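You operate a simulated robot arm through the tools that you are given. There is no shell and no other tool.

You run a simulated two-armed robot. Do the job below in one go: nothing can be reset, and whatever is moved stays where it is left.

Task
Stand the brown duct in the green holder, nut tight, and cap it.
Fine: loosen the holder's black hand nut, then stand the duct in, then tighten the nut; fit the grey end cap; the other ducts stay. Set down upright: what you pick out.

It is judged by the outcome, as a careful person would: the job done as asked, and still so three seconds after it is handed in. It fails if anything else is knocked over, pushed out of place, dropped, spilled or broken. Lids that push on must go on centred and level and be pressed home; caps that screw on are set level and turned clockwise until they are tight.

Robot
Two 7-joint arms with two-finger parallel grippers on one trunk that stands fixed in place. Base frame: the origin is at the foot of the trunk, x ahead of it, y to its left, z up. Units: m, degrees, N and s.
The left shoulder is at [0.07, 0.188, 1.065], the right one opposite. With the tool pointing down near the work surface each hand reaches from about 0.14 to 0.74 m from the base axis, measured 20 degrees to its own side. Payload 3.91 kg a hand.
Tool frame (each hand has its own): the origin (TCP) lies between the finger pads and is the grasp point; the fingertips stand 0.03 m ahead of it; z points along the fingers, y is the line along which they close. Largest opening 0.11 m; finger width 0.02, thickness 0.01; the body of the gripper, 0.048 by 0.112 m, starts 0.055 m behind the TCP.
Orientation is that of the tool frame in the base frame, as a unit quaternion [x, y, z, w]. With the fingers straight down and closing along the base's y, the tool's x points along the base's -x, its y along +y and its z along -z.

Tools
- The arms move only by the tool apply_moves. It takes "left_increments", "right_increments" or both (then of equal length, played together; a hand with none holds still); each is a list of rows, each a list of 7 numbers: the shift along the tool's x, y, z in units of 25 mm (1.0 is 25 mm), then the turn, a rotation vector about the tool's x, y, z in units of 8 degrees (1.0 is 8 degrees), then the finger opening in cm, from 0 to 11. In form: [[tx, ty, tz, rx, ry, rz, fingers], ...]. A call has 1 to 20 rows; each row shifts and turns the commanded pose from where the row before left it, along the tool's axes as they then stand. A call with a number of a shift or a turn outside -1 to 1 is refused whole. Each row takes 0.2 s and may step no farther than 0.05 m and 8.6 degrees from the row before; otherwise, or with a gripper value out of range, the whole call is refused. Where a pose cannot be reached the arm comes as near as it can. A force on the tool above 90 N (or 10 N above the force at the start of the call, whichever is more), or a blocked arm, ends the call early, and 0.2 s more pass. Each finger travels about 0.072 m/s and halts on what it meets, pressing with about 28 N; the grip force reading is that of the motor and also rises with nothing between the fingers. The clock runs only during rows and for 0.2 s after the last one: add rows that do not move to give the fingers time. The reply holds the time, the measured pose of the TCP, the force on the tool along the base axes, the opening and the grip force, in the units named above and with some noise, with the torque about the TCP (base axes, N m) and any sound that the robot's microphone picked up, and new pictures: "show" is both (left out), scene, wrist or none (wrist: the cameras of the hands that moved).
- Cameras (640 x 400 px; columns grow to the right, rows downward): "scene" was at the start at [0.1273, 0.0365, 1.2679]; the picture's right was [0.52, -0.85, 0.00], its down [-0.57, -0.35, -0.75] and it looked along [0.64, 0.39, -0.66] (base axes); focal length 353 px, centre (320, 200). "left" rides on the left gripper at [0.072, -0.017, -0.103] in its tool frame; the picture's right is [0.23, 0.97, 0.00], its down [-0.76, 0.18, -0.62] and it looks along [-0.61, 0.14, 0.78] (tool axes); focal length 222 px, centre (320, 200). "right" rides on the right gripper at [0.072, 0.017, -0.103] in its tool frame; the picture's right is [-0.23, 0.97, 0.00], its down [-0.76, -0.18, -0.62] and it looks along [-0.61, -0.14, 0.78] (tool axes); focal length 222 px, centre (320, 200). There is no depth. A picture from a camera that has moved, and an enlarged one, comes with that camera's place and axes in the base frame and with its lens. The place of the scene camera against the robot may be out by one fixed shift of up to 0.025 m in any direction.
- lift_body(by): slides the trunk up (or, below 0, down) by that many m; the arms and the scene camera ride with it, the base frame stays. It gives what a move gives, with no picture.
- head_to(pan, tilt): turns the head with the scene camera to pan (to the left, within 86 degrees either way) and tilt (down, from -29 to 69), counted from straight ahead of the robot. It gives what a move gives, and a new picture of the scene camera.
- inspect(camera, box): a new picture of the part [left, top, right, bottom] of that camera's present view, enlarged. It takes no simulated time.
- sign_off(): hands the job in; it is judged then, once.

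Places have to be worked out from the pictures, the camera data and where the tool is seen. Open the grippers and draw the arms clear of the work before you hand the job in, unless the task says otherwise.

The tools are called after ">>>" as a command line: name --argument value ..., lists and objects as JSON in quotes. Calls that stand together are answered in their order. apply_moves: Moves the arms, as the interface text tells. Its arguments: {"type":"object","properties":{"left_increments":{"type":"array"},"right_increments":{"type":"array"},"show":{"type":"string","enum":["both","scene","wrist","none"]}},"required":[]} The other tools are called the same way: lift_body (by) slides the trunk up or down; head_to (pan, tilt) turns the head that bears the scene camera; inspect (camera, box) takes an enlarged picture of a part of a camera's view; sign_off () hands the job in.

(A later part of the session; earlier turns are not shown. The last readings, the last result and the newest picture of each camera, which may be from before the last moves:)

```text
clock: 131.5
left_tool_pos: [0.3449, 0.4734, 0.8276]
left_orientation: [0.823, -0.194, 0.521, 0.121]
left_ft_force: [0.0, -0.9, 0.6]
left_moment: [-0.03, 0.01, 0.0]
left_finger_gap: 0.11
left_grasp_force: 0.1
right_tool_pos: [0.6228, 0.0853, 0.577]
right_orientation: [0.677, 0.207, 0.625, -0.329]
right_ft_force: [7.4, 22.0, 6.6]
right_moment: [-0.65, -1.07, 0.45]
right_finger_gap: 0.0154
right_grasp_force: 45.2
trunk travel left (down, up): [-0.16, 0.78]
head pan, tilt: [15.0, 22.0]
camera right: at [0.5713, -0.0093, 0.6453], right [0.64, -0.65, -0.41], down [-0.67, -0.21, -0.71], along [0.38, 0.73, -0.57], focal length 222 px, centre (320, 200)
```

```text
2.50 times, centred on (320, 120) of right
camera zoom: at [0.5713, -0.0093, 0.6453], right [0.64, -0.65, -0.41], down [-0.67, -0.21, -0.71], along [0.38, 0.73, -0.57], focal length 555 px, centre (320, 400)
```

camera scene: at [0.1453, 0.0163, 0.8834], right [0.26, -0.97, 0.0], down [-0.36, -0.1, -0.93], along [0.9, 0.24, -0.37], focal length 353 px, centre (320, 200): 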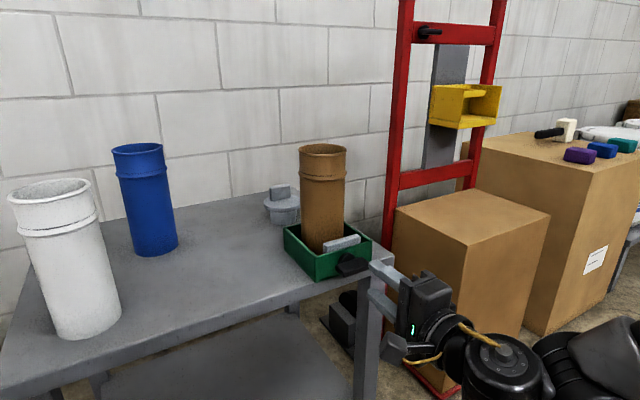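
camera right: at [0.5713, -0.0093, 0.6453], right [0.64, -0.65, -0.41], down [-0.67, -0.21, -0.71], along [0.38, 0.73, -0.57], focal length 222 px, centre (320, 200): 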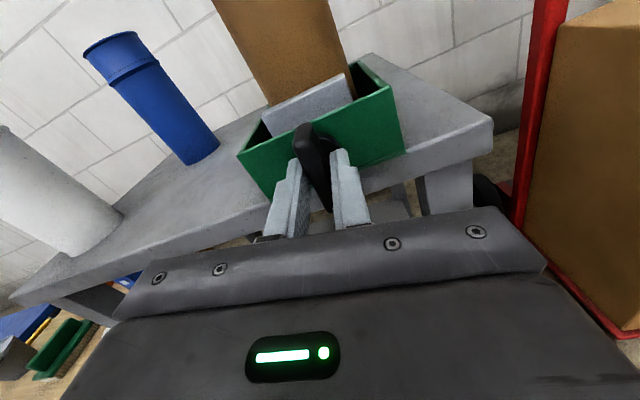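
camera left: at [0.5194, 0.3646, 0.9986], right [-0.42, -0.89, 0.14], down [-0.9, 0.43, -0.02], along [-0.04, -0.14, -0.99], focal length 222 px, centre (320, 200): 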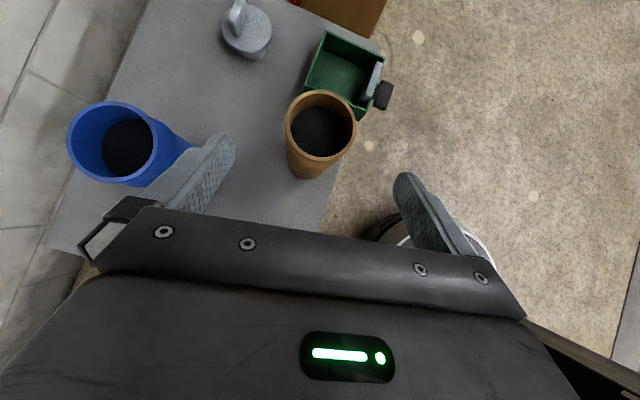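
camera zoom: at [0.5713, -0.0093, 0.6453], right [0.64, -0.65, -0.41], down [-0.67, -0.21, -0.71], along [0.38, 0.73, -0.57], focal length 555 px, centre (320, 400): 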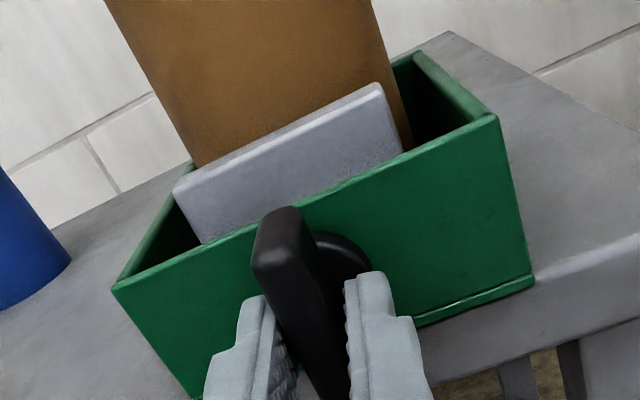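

The wing no longer turns (it twists in the fingers at about 1.2 N·m) and stands vertical with the jaw against the duct, so the nut is tight. I align the hand back, open and withdraw to look.

>>> apply_moves --right_increments '[[0, 0, 0, 0, 0, -1, 0], [0, 0, 0, 0, 0, 0, 2.5], [0, 0, 0, 0, 0, 0, 4], [0, 0, -0.8, 0, 0, 0, 4], [0, 0, -1, 0, 0, 0, 4], [0, 0, -1, 0, 0, 0, 4]]' --show "both"

>>> inspect --camera "scene" --box '[280, 190, 420, 300]'

>>> inspect --camera "right" --box '[230, 40, 410, 190]'

```text
clock: 132.9
left_tool_pos: [0.3464, 0.4705, 0.8292]
left_orientation: [0.823, -0.195, 0.52, 0.12]
left_ft_force: [0.2, -0.4, 0.5]
left_moment: [-0.01, 0.0, -0.02]
left_finger_gap: 0.1102
left_grasp_force: 0.0
right_tool_pos: [0.5726, 0.035, 0.5756]
right_orientation: [0.661, 0.254, 0.646, -0.286]
right_ft_force: [0.3, 0.7, 0.4]
right_moment: [0.0, 0.02, -0.02]
right_finger_gap: 0.04
right_grasp_force: 0.0
trunk travel left (down, up): [-0.16, 0.78]
head pan, tilt: [15.0, 22.0]
camera scene: at [0.1454, 0.0163, 0.8835], right [0.26, -0.97, 0.0], down [-0.36, -0.1, -0.93], along [0.9, 0.24, -0.37], focal length 353 px, centre (320, 200)
camera right: at [0.5156, -0.0529, 0.6478], right [0.68, -0.68, -0.28], down [-0.6, -0.29, -0.75], along [0.43, 0.67, -0.6], focal length 222 px, centre (320, 200)
```

scene: 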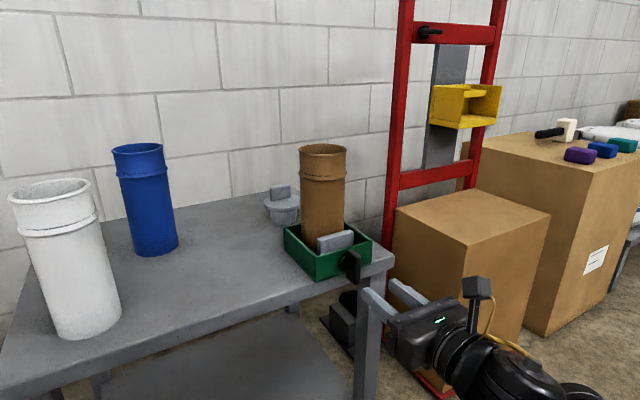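
right: 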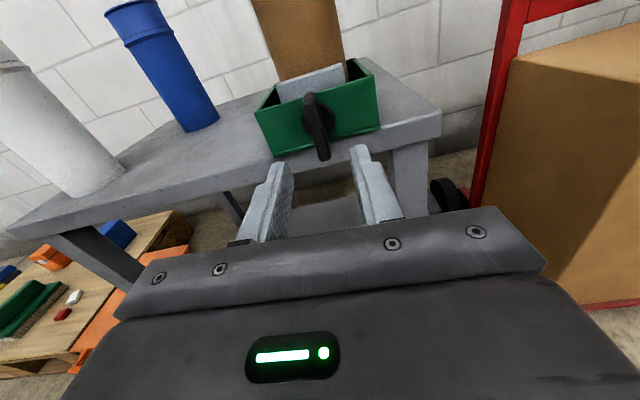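

```text
3.64 times, centred on (350, 245) of scene
camera zoom: at [0.1454, 0.0163, 0.8835], right [0.26, -0.97, 0.0], down [-0.36, -0.1, -0.93], along [0.9, 0.24, -0.37], focal length 1284 px, centre (211, 36)
```

zoom: 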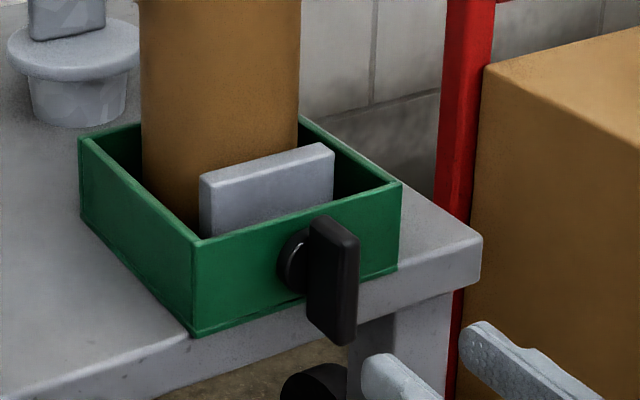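

```text
2.67 times, centred on (320, 115) of right
camera zoom: at [0.5156, -0.0529, 0.6478], right [0.68, -0.68, -0.28], down [-0.6, -0.29, -0.75], along [0.43, 0.67, -0.6], focal length 592 px, centre (320, 427)
```

zoom: 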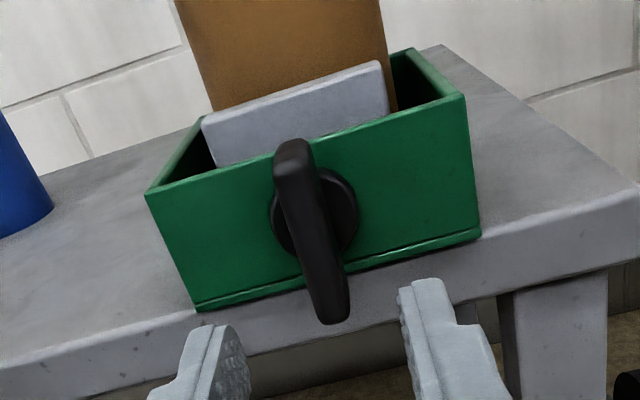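

The wing stands vertical again and the jaw looks up against the duct. I raise the trunk to look down into the holder and verify that the jaw really bears on the duct.

>>> lift_body --by 0.4

>>> head_to --pan 15 --tilt 45

>>> inspect --camera "scene" --box '[240, 80, 420, 250]'

```text
clock: 136.8
left_tool_pos: [0.3452, 0.4719, 1.2297]
left_orientation: [0.823, -0.195, 0.52, 0.12]
left_ft_force: [0.8, 0.0, -0.7]
left_moment: [0.02, 0.01, -0.02]
left_finger_gap: 0.1099
left_grasp_force: 0.0
right_tool_pos: [0.574, 0.0351, 0.9757]
right_orientation: [0.661, 0.253, 0.646, -0.285]
right_ft_force: [0.8, 0.8, 0.6]
right_moment: [-0.02, 0.01, 0.01]
right_finger_gap: 0.0401
right_grasp_force: 0.0
trunk travel left (down, up): [-0.56, 0.38]
head pan, tilt: [15.0, 22.0]
```

```text
clock: 137.6
left_tool_pos: [0.3445, 0.4719, 1.2297]
left_orientation: [0.824, -0.195, 0.519, 0.12]
left_ft_force: [0.8, 0.1, -0.6]
left_moment: [0.03, 0.0, 0.02]
left_finger_gap: 0.1103
left_grasp_force: 0.1
right_tool_pos: [0.5745, 0.0338, 0.975]
right_orientation: [0.661, 0.252, 0.646, -0.285]
right_ft_force: [0.2, -1.2, -0.2]
right_moment: [-0.06, -0.01, -0.01]
right_finger_gap: 0.0401
right_grasp_force: 0.0
trunk travel left (down, up): [-0.56, 0.38]
head pan, tilt: [15.0, 45.0]
camera scene: at [0.1343, 0.0134, 1.2481], right [0.26, -0.97, 0.0], down [-0.68, -0.18, -0.71], along [0.68, 0.18, -0.71], focal length 353 px, centre (320, 200)
```

scene: 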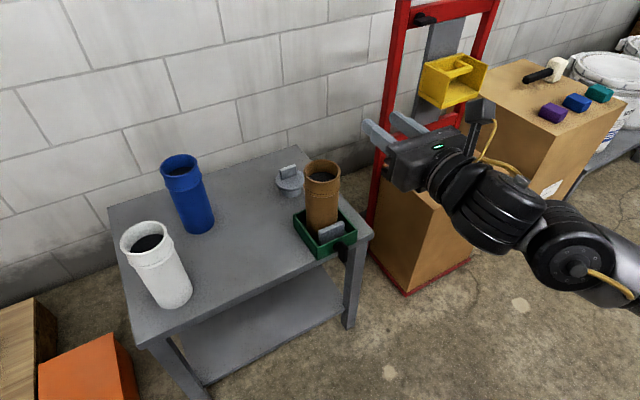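

```text
2.35 times, centred on (330, 165) of scene
camera zoom: at [0.1343, 0.0134, 1.2481], right [0.26, -0.97, 0.0], down [-0.68, -0.18, -0.71], along [0.68, 0.18, -0.71], focal length 831 px, centre (296, 282)
```

zoom: 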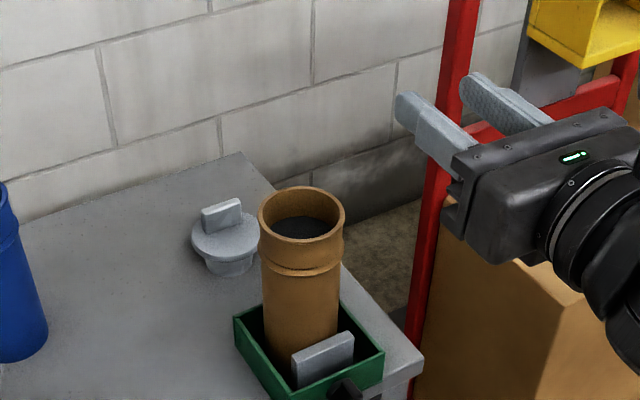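

>>> inspect --camera "scene" --box '[285, 195, 365, 265]'

```text
5.71 times, centred on (325, 230) of scene
camera zoom: at [0.1343, 0.0134, 1.2481], right [0.26, -0.97, 0.0], down [-0.68, -0.18, -0.71], along [0.68, 0.18, -0.71], focal length 2017 px, centre (291, 29)
```

zoom: 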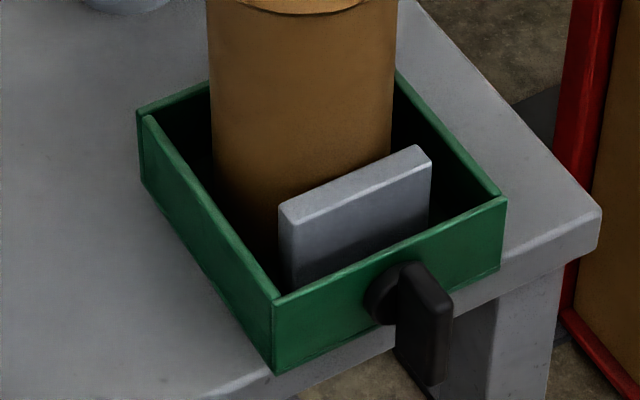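

From above, the jaw sits against the duct and the wing is back in its original upright, tight position. Next is the cap, at about (0.832, 0.299); I rehearse the left arm's reach toward it in free air, first moving the left hand forward above the table.

>>> apply_moves --left_increments '[[-0.268, -0.16, 0.961, 0, 0, 0, 6], [-0.268, -0.16, 0.961, 0, 0, 0, 6], [-0.268, -0.16, 0.961, 0, 0, 0, 6], [-0.268, -0.16, 0.961, 0, 0, 0, 6], [-0.268, -0.16, 0.961, 0, 0, 0, 6], [-0.268, -0.16, 0.961, 0, 0, 0, 6], [-0.268, -0.16, 0.961, 0, 0, 0, 6], [-0.268, -0.16, 0.961, 0, 0, 0, 6], [-0.268, -0.16, 0.961, 0, 0, 0, 6], [-0.268, -0.16, 0.961, 0, 0, 0, 6], [-0.268, -0.16, 0.961, 0, 0, 0, 6]]' --show "scene"

```text
clock: 140.0
left_tool_pos: [0.5511, 0.421, 1.0498]
left_orientation: [0.823, -0.195, 0.52, 0.12]
left_ft_force: [0.5, -0.1, -0.5]
left_moment: [0.0, 0.0, 0.01]
left_finger_gap: 0.0599
left_grasp_force: 0.1
right_tool_pos: [0.5751, 0.0345, 0.9751]
right_orientation: [0.662, 0.251, 0.646, -0.284]
right_ft_force: [-0.3, -0.6, 0.5]
right_moment: [-0.01, -0.01, 0.04]
right_finger_gap: 0.0399
right_grasp_force: 0.1
trunk travel left (down, up): [-0.56, 0.38]
head pan, tilt: [15.0, 45.0]
camera scene: at [0.1353, 0.0133, 1.2479], right [0.26, -0.97, 0.0], down [-0.68, -0.18, -0.71], along [0.68, 0.18, -0.71], focal length 353 px, centre (320, 200)
```

scene: 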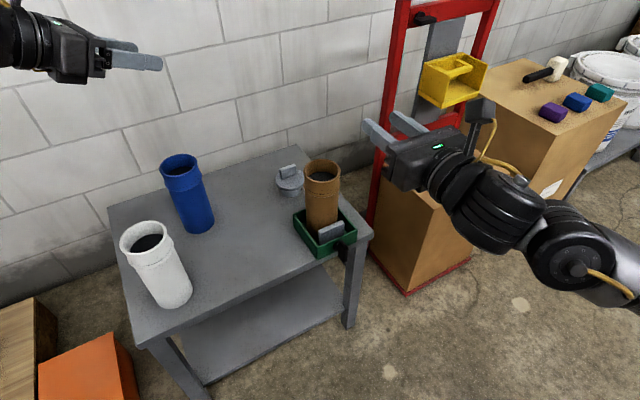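

I turn the hand to about -15° azimuth (which keeps the wrist clear of both the blue and brown ducts) and extend to the cap's horizontal position in free air.

>>> apply_moves --left_increments '[[0, 0, 0, 0.62, -0.003, -0.296, 6], [0, 0, 0, 0.62, -0.003, -0.296, 6], [0.166, 0.134, 0.955, 0, 0, 0, 6], [0.166, 0.134, 0.955, 0, 0, 0, 6], [0.166, 0.134, 0.955, 0, 0, 0, 6], [0.166, 0.134, 0.955, 0, 0, 0, 6], [0.166, 0.134, 0.955, 0, 0, 0, 6], [0.166, 0.134, 0.955, 0, 0, 0, 6], [0.166, 0.134, 0.955, 0, 0, 0, 6], [0.166, 0.134, 0.955, 0, 0, 0, 6], [0.166, 0.134, 0.955, 0, 0, 0, 6], [0.166, 0.134, 0.955, 0, 0, 0, 6], [0.166, 0.134, 0.955, 0, 0, 0, 6], [0.166, 0.134, 0.955, 0, 0, 0, 6], [0.166, 0.134, 0.955, 0, 0, 0, 6]]' --show "both"

```text
clock: 143.2
left_tool_pos: [0.8176, 0.3032, 0.969]
left_orientation: [0.838, -0.115, 0.529, 0.069]
left_ft_force: [-0.1, 0.6, 0.7]
left_moment: [-0.02, 0.0, -0.03]
left_finger_gap: 0.0599
left_grasp_force: 0.1
left hand out of reach, approached as far as the arm can: row 15
right_tool_pos: [0.5738, 0.0347, 0.9757]
right_orientation: [0.661, 0.252, 0.646, -0.285]
right_ft_force: [-0.8, 0.8, 0.7]
right_moment: [-0.02, -0.02, -0.02]
right_finger_gap: 0.0399
right_grasp_force: 0.1
trunk travel left (down, up): [-0.56, 0.38]
head pan, tilt: [15.0, 45.0]
camera scene: at [0.1339, 0.0134, 1.2481], right [0.26, -0.97, 0.0], down [-0.68, -0.18, -0.71], along [0.68, 0.18, -0.71], focal length 353 px, centre (320, 200)
camera left: at [0.7629, 0.3356, 1.0792], right [-0.16, -0.97, 0.2], down [-0.9, 0.07, -0.42], along [0.39, -0.25, -0.89], focal length 222 px, centre (320, 200)
```

scene: 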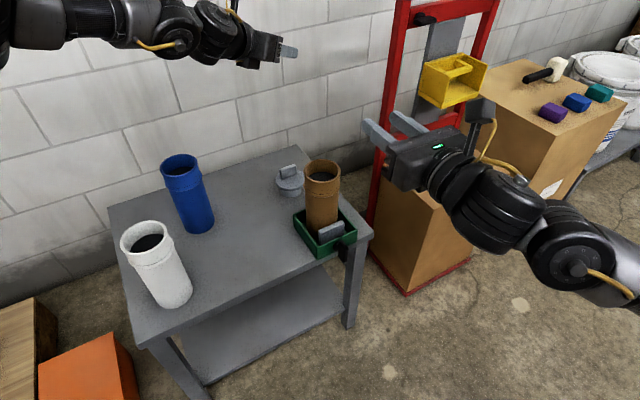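
left: 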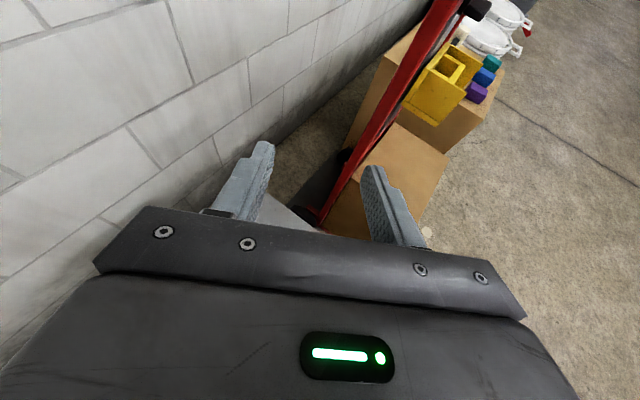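

It reaches to within 15 mm. I level the hand by another 8° to gain reach and try the last bit.

>>> apply_moves --left_increments '[[0, 0, 0, 0, 1, 0, 6], [0.18, 0, 0.57, 0, 0, 0, 6], [0.09, 0, 0.28, 0, 0, 0, 6]]' --show "none"

```text
clock: 144.0
left_tool_pos: [0.822, 0.3048, 0.9774]
left_orientation: [0.799, -0.11, 0.587, 0.077]
left_ft_force: [0.3, 0.0, 0.0]
left_moment: [-0.03, 0.0, -0.03]
left_finger_gap: 0.0599
left_grasp_force: 0.0
left hand out of reach, approached as far as the arm can: row 2, 3
right_tool_pos: [0.5736, 0.0348, 0.9746]
right_orientation: [0.662, 0.252, 0.646, -0.285]
right_ft_force: [0.1, 0.5, 0.3]
right_moment: [-0.01, 0.01, -0.01]
right_finger_gap: 0.0401
right_grasp_force: 0.0
trunk travel left (down, up): [-0.56, 0.38]
head pan, tilt: [15.0, 45.0]
```

The reach limit is about 1.5 cm short of the bar's centre, but the 30 mm of finger beyond the TCP still covers the bar, so gripping there (TCP at about (0.8175, 0.303)) is fine. I look at the left arm's posture before lowering everything to that height.

>>> head_to --pan 45 --tilt 35

```text
clock: 145.0
left_tool_pos: [0.8224, 0.3035, 0.978]
left_orientation: [0.799, -0.11, 0.586, 0.077]
left_ft_force: [-0.7, 0.6, -0.1]
left_moment: [0.01, 0.03, -0.01]
left_finger_gap: 0.0598
left_grasp_force: 0.1
right_tool_pos: [0.5748, 0.0347, 0.9748]
right_orientation: [0.661, 0.253, 0.646, -0.286]
right_ft_force: [-0.9, 0.0, -0.2]
right_moment: [-0.01, 0.02, 0.02]
right_finger_gap: 0.0399
right_grasp_force: 0.1
trunk travel left (down, up): [-0.56, 0.38]
head pan, tilt: [45.0, 35.0]
camera scene: at [0.1182, 0.0545, 1.2628], right [0.71, -0.71, 0.0], down [-0.41, -0.41, -0.82], along [0.58, 0.58, -0.57], focal length 353 px, centre (320, 200)
```

scene: 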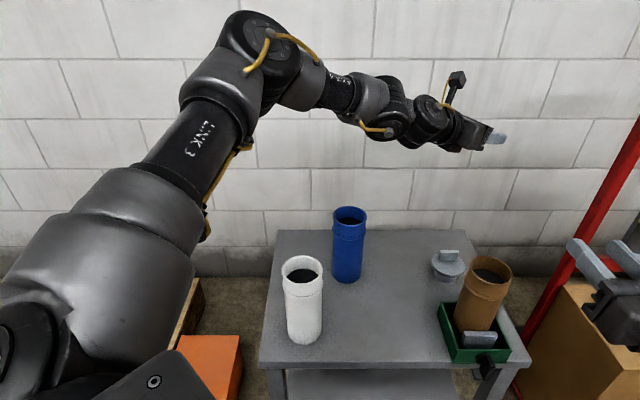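

Lowered that far, the elbow and forearm would come down onto the white duct, so the shoulder must stay higher (about 0.85 m or more). I test how far down the hand can go at the cap's position with the shoulder where it is now, still in free air.

>>> apply_moves --left_increments '[[0, 0, 0, 0, -1, 0, 6], [-0.9, 0, 0.43, 0, 0, 0, 6], [-0.9, 0, 0.43, 0, 0, 0, 6], [-0.9, 0, 0.43, 0, 0, 0, 6], [-0.9, 0, 0.43, 0, 0, 0, 6], [-0.9, 0, 0.43, 0, 0, 0, 6]]' --show "scene"

```text
clock: 146.4
left_tool_pos: [0.7755, 0.3231, 0.8858]
left_orientation: [0.838, -0.114, 0.529, 0.069]
left_ft_force: [-0.5, 0.4, -0.4]
left_moment: [0.01, 0.01, -0.01]
left_finger_gap: 0.0599
left_grasp_force: 0.1
left hand out of reach, approached as far as the arm can: row 2, 3, 4, 5, 6
right_tool_pos: [0.5728, 0.0357, 0.9754]
right_orientation: [0.661, 0.253, 0.646, -0.285]
right_ft_force: [0.0, 0.0, -0.7]
right_moment: [-0.04, -0.02, 0.0]
right_finger_gap: 0.0401
right_grasp_force: 0.1
trunk travel left (down, up): [-0.56, 0.38]
head pan, tilt: [45.0, 35.0]
camera scene: at [0.1181, 0.0548, 1.2628], right [0.71, -0.71, 0.0], down [-0.41, -0.41, -0.82], along [0.58, 0.58, -0.57], focal length 353 px, centre (320, 200)
```

scene: 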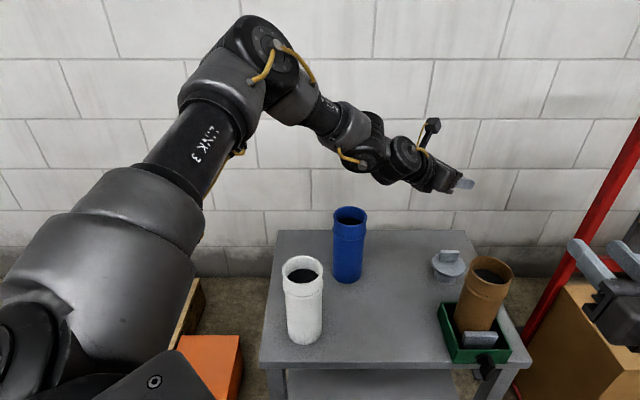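

The upper arm stays fixed while only the forearm swings, so some arm joint is at its limit. I test whether the hand's roll is the limiting factor: roll +24° and try to extend.

>>> apply_moves --left_increments '[[0, 0, 0, 0, 0, 1, 6], [0, 0, 0, 0, 0, 1, 6], [0, 0, 0, 0, 0, 1, 6], [0, 0, 0.8, 0, 0, 0, 6]]' --show "none"

>>> apply_moves --left_increments '[[0, 0, 0, 0, 0, -1, 6], [0, 0, 0, 0, 0, -1, 6], [0, 0, 0, 0, 0, -1, 6], [0, 0, 0, 0, 0, -1, 6], [0, 0, 0, 0, 0, -1, 6], [0, 0, 0, 0, 0, -1, 6], [0, 0, 0.8, 0, 0, 0, 6]]' --show "none"

```text
clock: 147.4
left_tool_pos: [0.777, 0.3222, 0.8867]
left_orientation: [0.796, -0.287, 0.532, -0.043]
left_ft_force: [-0.2, 0.5, -0.1]
left_moment: [0.01, 0.03, -0.03]
left_finger_gap: 0.0597
left_grasp_force: 0.1
left hand out of reach, approached as far as the arm can: row 4
right_tool_pos: [0.5738, 0.0348, 0.9755]
right_orientation: [0.661, 0.252, 0.646, -0.285]
right_ft_force: [0.5, -0.4, -0.4]
right_moment: [0.0, -0.02, 0.03]
right_finger_gap: 0.0397
right_grasp_force: 0.1
trunk travel left (down, up): [-0.56, 0.38]
head pan, tilt: [45.0, 35.0]
```

```text
clock: 149.0
left_tool_pos: [0.7782, 0.3231, 0.8874]
left_orientation: [0.843, 0.062, 0.503, 0.179]
left_ft_force: [-0.8, 0.4, -1.4]
left_moment: [-0.01, 0.01, 0.01]
left_finger_gap: 0.0603
left_grasp_force: 0.0
left hand out of reach, approached as far as the arm can: row 7
right_tool_pos: [0.5737, 0.0348, 0.9762]
right_orientation: [0.661, 0.253, 0.646, -0.286]
right_ft_force: [-0.2, -0.5, 0.8]
right_moment: [0.02, -0.01, -0.03]
right_finger_gap: 0.0398
right_grasp_force: 0.1
trunk travel left (down, up): [-0.56, 0.38]
head pan, tilt: [45.0, 35.0]
```

Roll makes no difference; it is the arm's shoulder/elbow posture. I try to get the elbow to swing inward by leading the hand around from the right side; first I take the right hand well out of the way and draw the left hand back.

>>> apply_moves --left_increments '[[0, 0, 0, 0, 0, 1, 6], [0, 0, 0, 0, 0, 1, 6], [0, 0, 0, 0, 0, 1, 6], [0, 0, 0, 0, 0, 0, 6], [-0.01, 0.49, -0.87, 0, 0, 0, 6], [-0.01, 0.49, -0.87, 0, 0, 0, 6], [-0.01, 0.49, -0.87, 0, 0, 0, 6], [-0.01, 0.49, -0.87, 0, 0, 0, 6], [-0.01, 0.49, -0.87, 0, 0, 0, 6], [-0.01, 0.49, -0.87, 0, 0, 0, 6], [-0.01, 0.49, -0.87, 0, 0, 0, 6], [-0.01, 0.49, -0.87, 0, 0, 0, 6]]' --right_increments '[[0, 0.307, -1, 0, 0, 0, 4], [0, 0.307, -1, 0, 0, 0, 4], [0, 0.307, -1, 0, 0, 0, 4], [0, 0.307, -1, 0, 0, 0, 4], [0, 0.307, -1, 0, 0, 0, 4], [0, 0.307, -1, 0, 0, 0, 4], [0, 0.307, -1, 0, 0, 0, 4], [0, 0.307, -1, 0, 0, 0, 4], [0, 0.307, -1, 0, 0, 0, 4], [0, 0.307, -1, 0, 0, 0, 4], [0, 0.307, -1, 0, 0, 0, 4], [0, 0.307, -1, 0, 0, 0, 4]]' --show "scene"

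```text
clock: 151.6
left_tool_pos: [0.5989, 0.2691, 0.964]
left_orientation: [0.837, -0.115, 0.53, 0.069]
left_ft_force: [-0.2, -0.8, -0.3]
left_moment: [0.02, -0.02, 0.02]
left_finger_gap: 0.06
left_grasp_force: 0.2
right_tool_pos: [0.4426, -0.2468, 0.9677]
right_orientation: [0.66, 0.254, 0.647, -0.286]
right_ft_force: [-0.4, -0.5, -0.2]
right_moment: [-0.04, -0.01, 0.03]
right_finger_gap: 0.0401
right_grasp_force: 0.1
right hand out of reach, approached as far as the arm can: row 9, 10, 11
trunk travel left (down, up): [-0.56, 0.38]
head pan, tilt: [45.0, 35.0]
camera scene: at [0.1161, 0.0534, 1.2631], right [0.71, -0.71, 0.0], down [-0.4, -0.4, -0.82], along [0.58, 0.58, -0.57], focal length 353 px, centre (320, 200)
```

scene: 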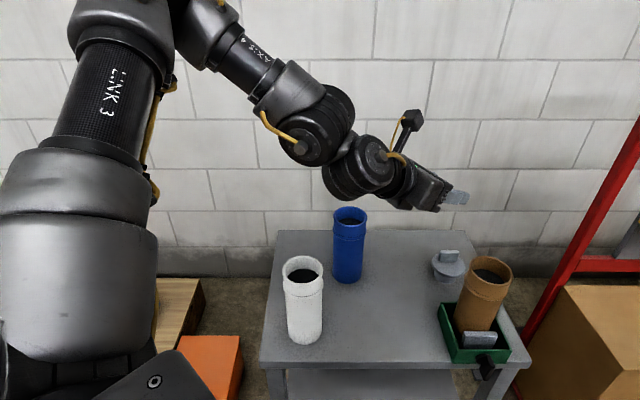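

The right hand is clear. I lead the left hand to the right (y ≈ 0.02), then forward.

>>> apply_moves --left_increments '[[0.114, 0.965, 0.238, 0, 0, 0, 6], [0.114, 0.965, 0.238, 0, 0, 0, 6], [0.114, 0.965, 0.238, 0, 0, 0, 6], [0.114, 0.965, 0.238, 0, 0, 0, 6], [0.114, 0.965, 0.238, 0, 0, 0, 6], [0.114, 0.965, 0.238, 0, 0, 0, 6], [0.114, 0.965, 0.238, 0, 0, 0, 6], [0.114, 0.965, 0.238, 0, 0, 0, 6], [0.114, 0.965, 0.238, 0, 0, 0, 6], [0.114, 0.965, 0.238, 0, 0, 0, 6]]' --show "scene"

```text
clock: 153.8
left_tool_pos: [0.6007, 0.1461, 0.9621]
left_orientation: [0.838, -0.116, 0.529, 0.07]
left_ft_force: [-0.1, -0.7, 1.2]
left_moment: [0.03, 0.0, 0.02]
left_finger_gap: 0.0598
left_grasp_force: 0.1
left hand out of reach, approached as far as the arm can: row 6, 7, 8, 9, 10
right_tool_pos: [0.4442, -0.2466, 0.9657]
right_orientation: [0.661, 0.253, 0.646, -0.285]
right_ft_force: [0.2, 0.1, -0.4]
right_moment: [-0.01, -0.02, -0.02]
right_finger_gap: 0.0401
right_grasp_force: 0.0
trunk travel left (down, up): [-0.56, 0.38]
head pan, tilt: [45.0, 35.0]
camera scene: at [0.118, 0.0544, 1.2628], right [0.71, -0.71, 0.0], down [-0.41, -0.41, -0.82], along [0.58, 0.58, -0.57], focal length 353 px, centre (320, 200)
```

scene: 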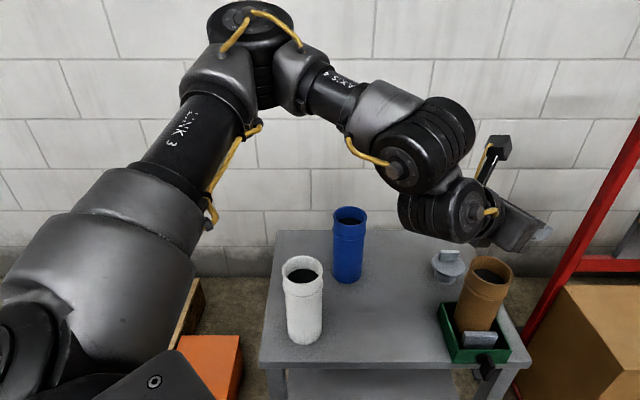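

The upper arm stops at the same orientation each time. I look at the right arm's posture, which does reach inward, to compare the two.

>>> head_to --pan -35 --tilt 30

>>> head_to --pan 70 --tilt 30

```text
clock: 155.3
left_tool_pos: [0.6002, 0.1469, 0.963]
left_orientation: [0.838, -0.116, 0.529, 0.071]
left_ft_force: [-0.4, 0.5, -0.8]
left_moment: [0.04, -0.03, 0.01]
left_finger_gap: 0.0598
left_grasp_force: 0.0
right_tool_pos: [0.4452, -0.2462, 0.9673]
right_orientation: [0.661, 0.253, 0.646, -0.286]
right_ft_force: [-0.7, -0.1, -0.2]
right_moment: [0.02, -0.02, 0.0]
right_finger_gap: 0.0398
right_grasp_force: 0.1
trunk travel left (down, up): [-0.56, 0.38]
head pan, tilt: [-35.0, 30.0]
camera scene: at [0.1299, -0.0598, 1.2706], right [-0.57, -0.82, 0.0], down [-0.41, 0.29, -0.87], along [0.71, -0.5, -0.5], focal length 353 px, centre (320, 200)
```

scene: 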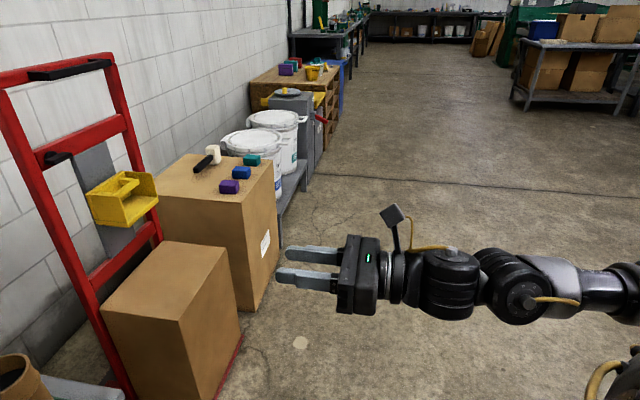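

```text
clock: 157.1
left_tool_pos: [0.6008, 0.147, 0.9631]
left_orientation: [0.838, -0.116, 0.528, 0.071]
left_ft_force: [-0.9, 0.2, 0.3]
left_moment: [-0.01, -0.03, 0.01]
left_finger_gap: 0.0599
left_grasp_force: 0.1
right_tool_pos: [0.4442, -0.2462, 0.9671]
right_orientation: [0.661, 0.254, 0.646, -0.286]
right_ft_force: [-0.2, -0.1, 1.0]
right_moment: [-0.01, 0.0, 0.01]
right_finger_gap: 0.0399
right_grasp_force: 0.0
trunk travel left (down, up): [-0.56, 0.38]
head pan, tilt: [70.0, 30.0]
camera scene: at [0.0868, 0.077, 1.2706], right [0.94, -0.34, 0.0], down [-0.17, -0.47, -0.87], along [0.3, 0.81, -0.5], focal length 353 px, centre (320, 200)
```

scene: 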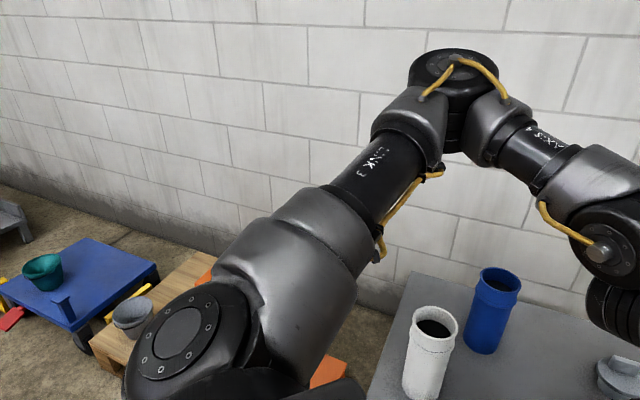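

The left arm is elbow-up, with its upper arm at a stop. With the shoulder at about 0.74 m the forearm still clears the white duct by a few cm, and the fingertips can just reach the near end of the cap's bar, so I can draw the cap closer first and then re-grip it. I rehearse that pose in free air.

>>> apply_moves --left_increments '[[0.131, -0.941, 0.296, 0, 0, 0, 6], [0.131, -0.941, 0.296, 0, 0, 0, 6], [0.131, -0.941, 0.296, 0, 0, 0, 6], [0.131, -0.941, 0.296, 0, 0, 0, 6], [0.131, -0.941, 0.296, 0, 0, 0, 6], [0.131, -0.941, 0.296, 0, 0, 0, 6], [0.131, -0.941, 0.296, 0, 0, 0, 6], [0.131, -0.941, 0.296, 0, 0, 0, 6], [0.131, -0.941, 0.296, 0, 0, 0, 6], [0, 0, 0.8, 0, 0, 0, 6], [0, 0, 0.8, 0, 0, 0, 6], [0, 0, 0.8, 0, 0, 0, 6], [0, 0, 0.8, 0, 0, 0, 6]]' --show "scene"

```text
clock: 159.9
left_tool_pos: [0.7968, 0.3125, 0.9269]
left_orientation: [0.838, -0.115, 0.528, 0.069]
left_ft_force: [-0.2, -0.1, 0.0]
left_moment: [-0.04, 0.0, 0.01]
left_finger_gap: 0.0599
left_grasp_force: 0.1
right_tool_pos: [0.4453, -0.2462, 0.9676]
right_orientation: [0.661, 0.253, 0.646, -0.286]
right_ft_force: [-0.3, 0.0, -0.3]
right_moment: [-0.01, 0.0, 0.0]
right_finger_gap: 0.04
right_grasp_force: 0.0
trunk travel left (down, up): [-0.56, 0.38]
head pan, tilt: [70.0, 30.0]
camera scene: at [0.0876, 0.0776, 1.2705], right [0.94, -0.34, 0.0], down [-0.17, -0.47, -0.87], along [0.3, 0.81, -0.5], focal length 353 px, centre (320, 200)
```

scene: 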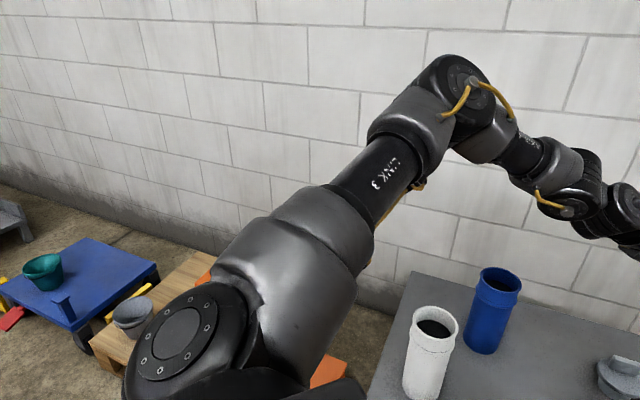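

Reached exactly. I probe how much further it can go along the finger direction.

>>> apply_moves --left_increments '[[0.3, 0, 0.6, 0, 0, 0, 6]]' --show "none"

>>> apply_moves --left_increments '[[0.25, 0, 0.52, 0, 0, 0, 6]]' --show "none"

```text
clock: 160.3
left_tool_pos: [0.8054, 0.312, 0.9336]
left_orientation: [0.838, -0.115, 0.529, 0.069]
left_ft_force: [-0.5, -0.9, -0.3]
left_moment: [0.0, 0.01, -0.04]
left_finger_gap: 0.06
left_grasp_force: 0.1
left hand out of reach, approached as far as the arm can: row 1
right_tool_pos: [0.4433, -0.2471, 0.9656]
right_orientation: [0.661, 0.254, 0.646, -0.286]
right_ft_force: [0.2, -0.5, -0.4]
right_moment: [-0.02, 0.01, -0.02]
right_finger_gap: 0.0399
right_grasp_force: 0.1
trunk travel left (down, up): [-0.56, 0.38]
head pan, tilt: [70.0, 30.0]
```

```text
clock: 160.7
left_tool_pos: [0.8078, 0.3118, 0.9387]
left_orientation: [0.837, -0.115, 0.53, 0.069]
left_ft_force: [-0.1, 0.3, 0.1]
left_moment: [-0.01, -0.01, 0.0]
left_finger_gap: 0.0599
left_grasp_force: 0.0
left hand out of reach, approached as far as the arm can: row 1
right_tool_pos: [0.4442, -0.2469, 0.9663]
right_orientation: [0.66, 0.254, 0.646, -0.286]
right_ft_force: [0.8, 0.2, -1.0]
right_moment: [0.0, 0.01, -0.01]
right_finger_gap: 0.0402
right_grasp_force: 0.1
trunk travel left (down, up): [-0.56, 0.38]
head pan, tilt: [70.0, 30.0]
```

The usable limit is about x = 0.80–0.81 at that height. The geometry at a 0.735 m shoulder leaves roughly 4 cm over the white duct, so I step the hand back 0.08 m and lower the trunk by 0.315 m.

>>> apply_moves --left_increments '[[0, 0, -0.9, 0, 0, 0, 6], [0, 0, -0.9, 0, 0, 0, 6], [-0.3, 0, -0.9, 0, 0, 0, 6], [-0.1, 0, -0.9, 0, 0, 0, 6]]' --show "none"

>>> lift_body --by -0.2

>>> inspect --camera "scene" --box '[0, 0, 640, 400]'

```text
clock: 161.7
left_tool_pos: [0.7231, 0.3344, 0.9687]
left_orientation: [0.838, -0.116, 0.529, 0.07]
left_ft_force: [-0.4, 0.3, 0.1]
left_moment: [0.01, -0.02, 0.0]
left_finger_gap: 0.0603
left_grasp_force: 0.0
right_tool_pos: [0.4436, -0.246, 0.9668]
right_orientation: [0.66, 0.254, 0.647, -0.285]
right_ft_force: [-0.6, 0.6, 0.2]
right_moment: [-0.03, -0.01, 0.05]
right_finger_gap: 0.0401
right_grasp_force: 0.1
trunk travel left (down, up): [-0.56, 0.38]
head pan, tilt: [70.0, 30.0]
```

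```text
clock: 163.9
left_tool_pos: [0.7248, 0.335, 0.7682]
left_orientation: [0.838, -0.115, 0.529, 0.069]
left_ft_force: [0.1, 0.3, 0.5]
left_moment: [0.0, 0.02, 0.0]
left_finger_gap: 0.0602
left_grasp_force: 0.2
right_tool_pos: [0.4447, -0.2464, 0.767]
right_orientation: [0.661, 0.254, 0.646, -0.286]
right_ft_force: [-0.5, -0.4, -0.1]
right_moment: [-0.01, -0.02, 0.01]
right_finger_gap: 0.0397
right_grasp_force: 0.0
trunk travel left (down, up): [-0.36, 0.58]
head pan, tilt: [70.0, 30.0]
```

```text
1.00 times, centred on (320, 200) of scene (not enlarged: the box is as wide or as high as the picture)
camera zoom: at [0.0866, 0.0771, 1.0707], right [0.94, -0.34, 0.0], down [-0.17, -0.47, -0.87], along [0.3, 0.81, -0.5], focal length 353 px, centre (320, 200)
```

zoom: 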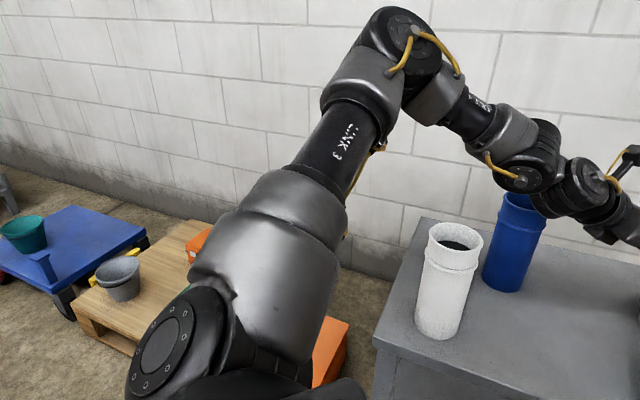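

Lowering fully in the retracted pose would bring the wrist too near the white duct, so I first extend to over the cap at this height (where the wrist is clear of both ducts), then lower the rest.

>>> apply_moves --left_increments '[[0.39, 0.013, 0.813, 0, 0, 0, 6], [0.39, 0.013, 0.813, 0, 0, 0, 6], [0.39, 0.013, 0.813, 0, 0, 0, 6]]' --show "both"

```text
clock: 164.7
left_tool_pos: [0.7902, 0.3161, 0.7675]
left_orientation: [0.838, -0.115, 0.529, 0.07]
left_ft_force: [0.3, 0.3, 0.6]
left_moment: [-0.01, 0.01, 0.03]
left_finger_gap: 0.0599
left_grasp_force: 0.1
right_tool_pos: [0.4444, -0.2464, 0.7667]
right_orientation: [0.661, 0.253, 0.646, -0.285]
right_ft_force: [-1.3, 0.4, 1.2]
right_moment: [0.0, -0.02, -0.03]
right_finger_gap: 0.0401
right_grasp_force: 0.0
trunk travel left (down, up): [-0.36, 0.58]
head pan, tilt: [70.0, 30.0]
camera scene: at [0.0872, 0.0774, 1.0706], right [0.94, -0.34, 0.0], down [-0.17, -0.47, -0.87], along [0.3, 0.81, -0.5], focal length 353 px, centre (320, 200)
camera left: at [0.7354, 0.3482, 0.8777], right [-0.16, -0.97, 0.2], down [-0.91, 0.07, -0.42], along [0.39, -0.25, -0.89], focal length 222 px, centre (320, 200)
```

scene: 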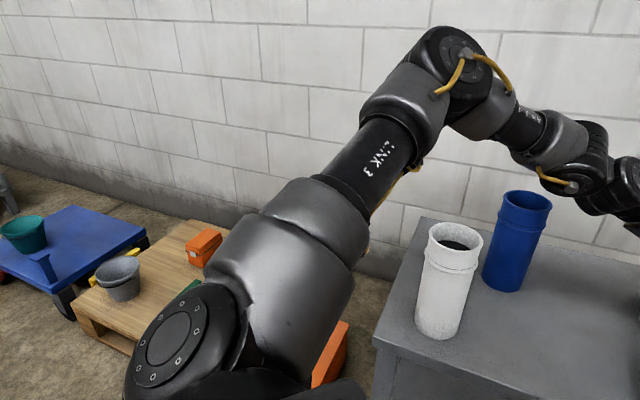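
left: 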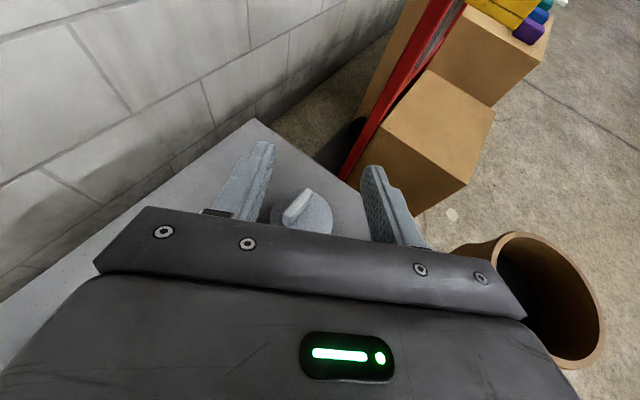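

The left wrist camera sees the cap between the fingers and the brown rim to the right. I zoom to measure the cap.

>>> inspect --camera "left" --box '[220, 120, 400, 260]'

>>> inspect --camera "left" --box '[420, 200, 640, 400]'

```text
2.86 times, centred on (310, 190) of left
camera zoom: at [0.7354, 0.3482, 0.8777], right [-0.16, -0.97, 0.2], down [-0.91, 0.07, -0.42], along [0.39, -0.25, -0.89], focal length 635 px, centre (349, 229)
```

zoom: 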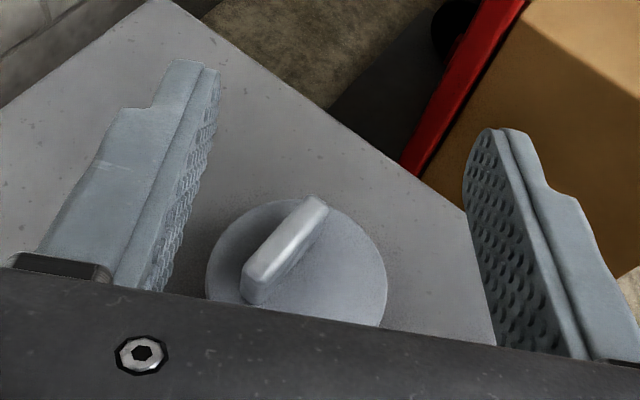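

```text
2.00 times, centred on (530, 300) of left
camera zoom: at [0.7354, 0.3482, 0.8777], right [-0.16, -0.97, 0.2], down [-0.91, 0.07, -0.42], along [0.39, -0.25, -0.89], focal length 444 px, centre (-100, 0)
```

zoom: 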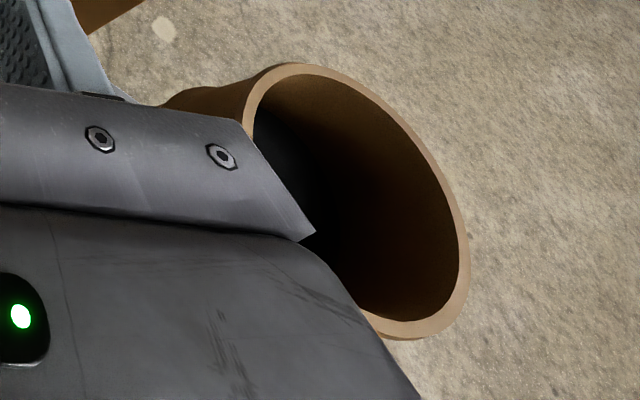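

The cap's centre is at about (0.844, 0.299) with the bar at azimuth -44°. I lower the trunk in two steps, checking the forearm's clearance over the white duct in between.

>>> lift_body --by -0.08

>>> inspect --camera "scene" --box '[0, 0, 640, 400]'

```text
clock: 165.9
left_tool_pos: [0.7902, 0.3155, 0.6899]
left_orientation: [0.838, -0.115, 0.529, 0.069]
left_ft_force: [0.1, 0.1, 0.8]
left_moment: [0.01, -0.01, 0.01]
left_finger_gap: 0.0604
left_grasp_force: 0.1
right_tool_pos: [0.4455, -0.246, 0.6867]
right_orientation: [0.661, 0.252, 0.647, -0.285]
right_ft_force: [0.5, -0.1, -0.5]
right_moment: [0.01, 0.0, -0.02]
right_finger_gap: 0.0398
right_grasp_force: 0.0
trunk travel left (down, up): [-0.28, 0.66]
head pan, tilt: [70.0, 30.0]
```

```text
1.00 times, centred on (320, 200) of scene (not enlarged: the box is as wide or as high as the picture)
camera zoom: at [0.0865, 0.0771, 0.9907], right [0.94, -0.34, 0.0], down [-0.17, -0.47, -0.87], along [0.3, 0.81, -0.5], focal length 353 px, centre (320, 200)
```

zoom: 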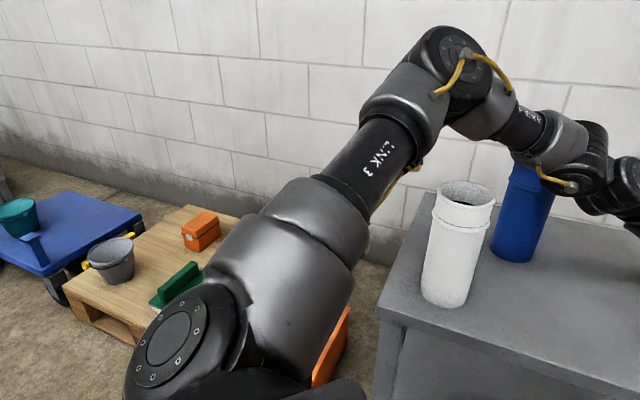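

There is still clear space between the forearm and the white rim. I lower another 0.04 m and check again.

>>> lift_body --by -0.04

>>> inspect --camera "scene" --box '[340, 60, 640, 260]'

>>> inspect --camera "left" --box '[200, 80, 440, 260]'

```text
clock: 166.7
left_tool_pos: [0.7887, 0.3157, 0.6481]
left_orientation: [0.838, -0.115, 0.529, 0.069]
left_ft_force: [0.2, 0.6, -0.3]
left_moment: [-0.02, -0.01, 0.0]
left_finger_gap: 0.06
left_grasp_force: 0.0
right_tool_pos: [0.4454, -0.247, 0.6464]
right_orientation: [0.661, 0.253, 0.647, -0.285]
right_ft_force: [-0.3, 0.5, 0.5]
right_moment: [-0.01, -0.03, -0.01]
right_finger_gap: 0.04
right_grasp_force: 0.0
trunk travel left (down, up): [-0.24, 0.7]
head pan, tilt: [70.0, 30.0]
```

```text
2.00 times, centred on (490, 160) of scene
camera zoom: at [0.0864, 0.0771, 0.9507], right [0.94, -0.34, 0.0], down [-0.17, -0.47, -0.87], along [0.3, 0.81, -0.5], focal length 706 px, centre (-20, 280)
```

zoom: 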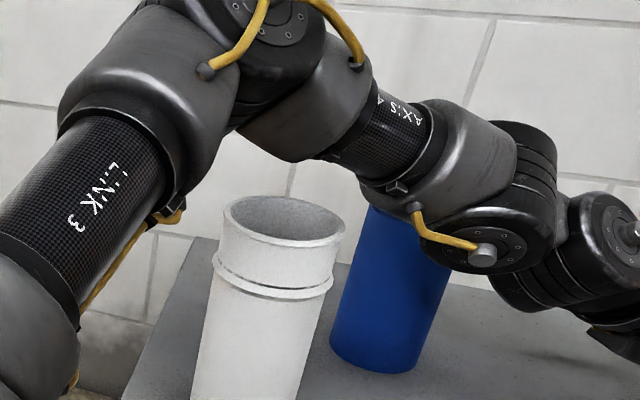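

```text
2.22 times, centred on (320, 170) of left
camera zoom: at [0.7345, 0.3479, 0.7586], right [-0.16, -0.97, 0.2], down [-0.9, 0.07, -0.42], along [0.39, -0.25, -0.89], focal length 494 px, centre (320, 267)
```

zoom: 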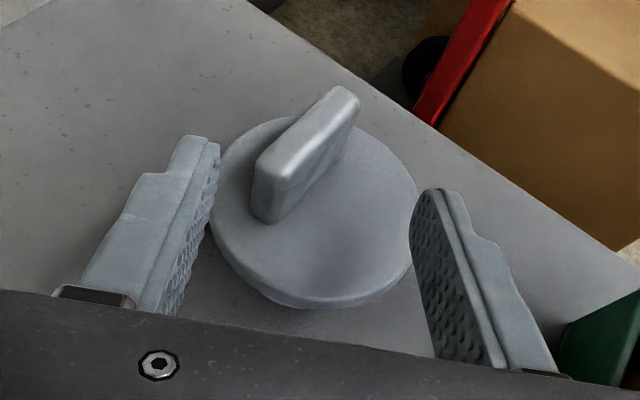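

The forearm clears the white rim, and the cap lies centred ahead of the fingers. I go down 31 mm and forward about 20 mm to the reach limit so the fingertips overlap the near end of the bar.

>>> apply_moves --left_increments '[[-0.56, 0, 0.267, 0, 0, 0, 6], [-0.56, 0, 0.267, 0, 0, 0, 6], [0.172, 0, 0.362, 0, 0, 0, 6], [0.172, 0, 0.362, 0, 0, 0, 6]]' --show "wrist"

>>> inspect --camera "left" --box '[200, 80, 440, 260]'

```text
clock: 167.7
left_tool_pos: [0.8065, 0.3095, 0.624]
left_orientation: [0.836, -0.116, 0.531, 0.069]
left_ft_force: [0.7, -0.2, -0.4]
left_moment: [-0.02, -0.01, 0.01]
left_finger_gap: 0.06
left_grasp_force: 0.1
right_tool_pos: [0.4433, -0.2481, 0.6483]
right_orientation: [0.66, 0.254, 0.647, -0.287]
right_ft_force: [0.3, 0.8, -0.2]
right_moment: [0.02, -0.02, 0.06]
right_finger_gap: 0.0402
right_grasp_force: 0.2
trunk travel left (down, up): [-0.24, 0.7]
head pan, tilt: [70.0, 30.0]
camera left: at [0.7515, 0.3419, 0.7329], right [-0.17, -0.97, 0.2], down [-0.9, 0.07, -0.42], along [0.4, -0.25, -0.88], focal length 222 px, centre (320, 200)
```

left: 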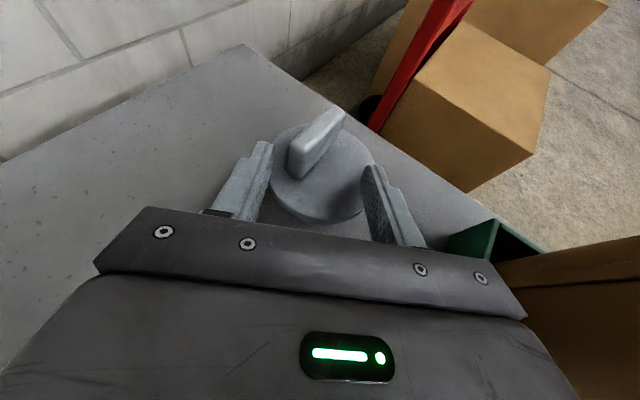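

```text
2.22 times, centred on (320, 170) of left
camera zoom: at [0.7515, 0.3419, 0.7329], right [-0.17, -0.97, 0.2], down [-0.9, 0.07, -0.42], along [0.4, -0.25, -0.88], focal length 494 px, centre (320, 267)
```

zoom: 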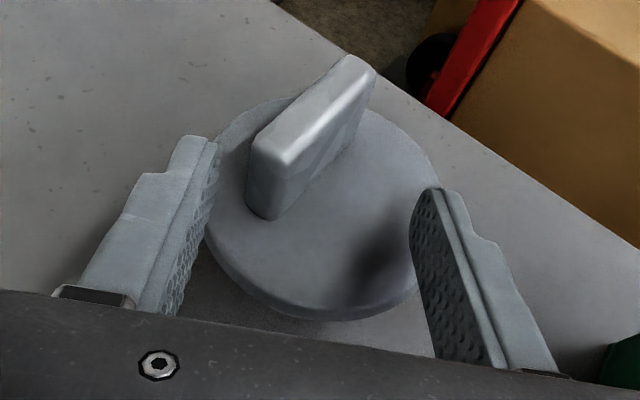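

The fingertips already overlap the bar's near end by about a centimetre. I try another 10 mm forward and 5 mm down.

>>> apply_moves --left_increments '[[-0.2, 0, 0.1, 0, 0, 0, 6], [0.172, 0, 0.362, 0, 0, 0, 6]]' --show "none"

>>> inspect --camera "left" --box '[200, 80, 440, 260]'

```text
clock: 168.3
left_tool_pos: [0.8064, 0.3101, 0.623]
left_orientation: [0.837, -0.115, 0.531, 0.068]
left_ft_force: [0.2, 0.1, -0.3]
left_moment: [0.02, 0.0, -0.03]
left_finger_gap: 0.0598
left_grasp_force: 0.0
left hand out of reach, approached as far as the arm can: row 1, 2
right_tool_pos: [0.4422, -0.2482, 0.6481]
right_orientation: [0.66, 0.253, 0.647, -0.286]
right_ft_force: [-0.6, 0.6, 0.1]
right_moment: [0.0, 0.04, 0.03]
right_finger_gap: 0.0401
right_grasp_force: 0.1
trunk travel left (down, up): [-0.24, 0.7]
head pan, tilt: [70.0, 30.0]
```

```text
2.22 times, centred on (320, 170) of left
camera zoom: at [0.7508, 0.3419, 0.732], right [-0.17, -0.97, 0.2], down [-0.9, 0.07, -0.42], along [0.4, -0.25, -0.88], focal length 494 px, centre (320, 267)
```

zoom: 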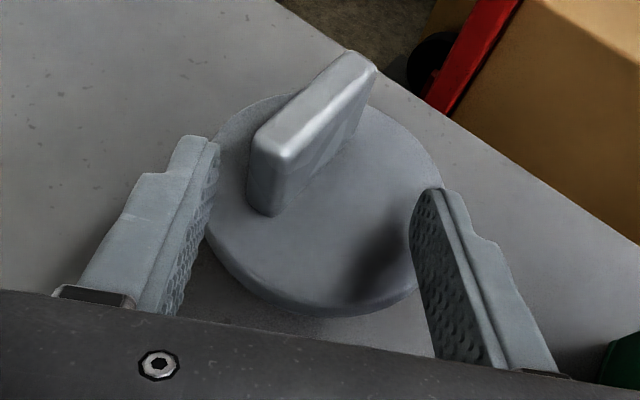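

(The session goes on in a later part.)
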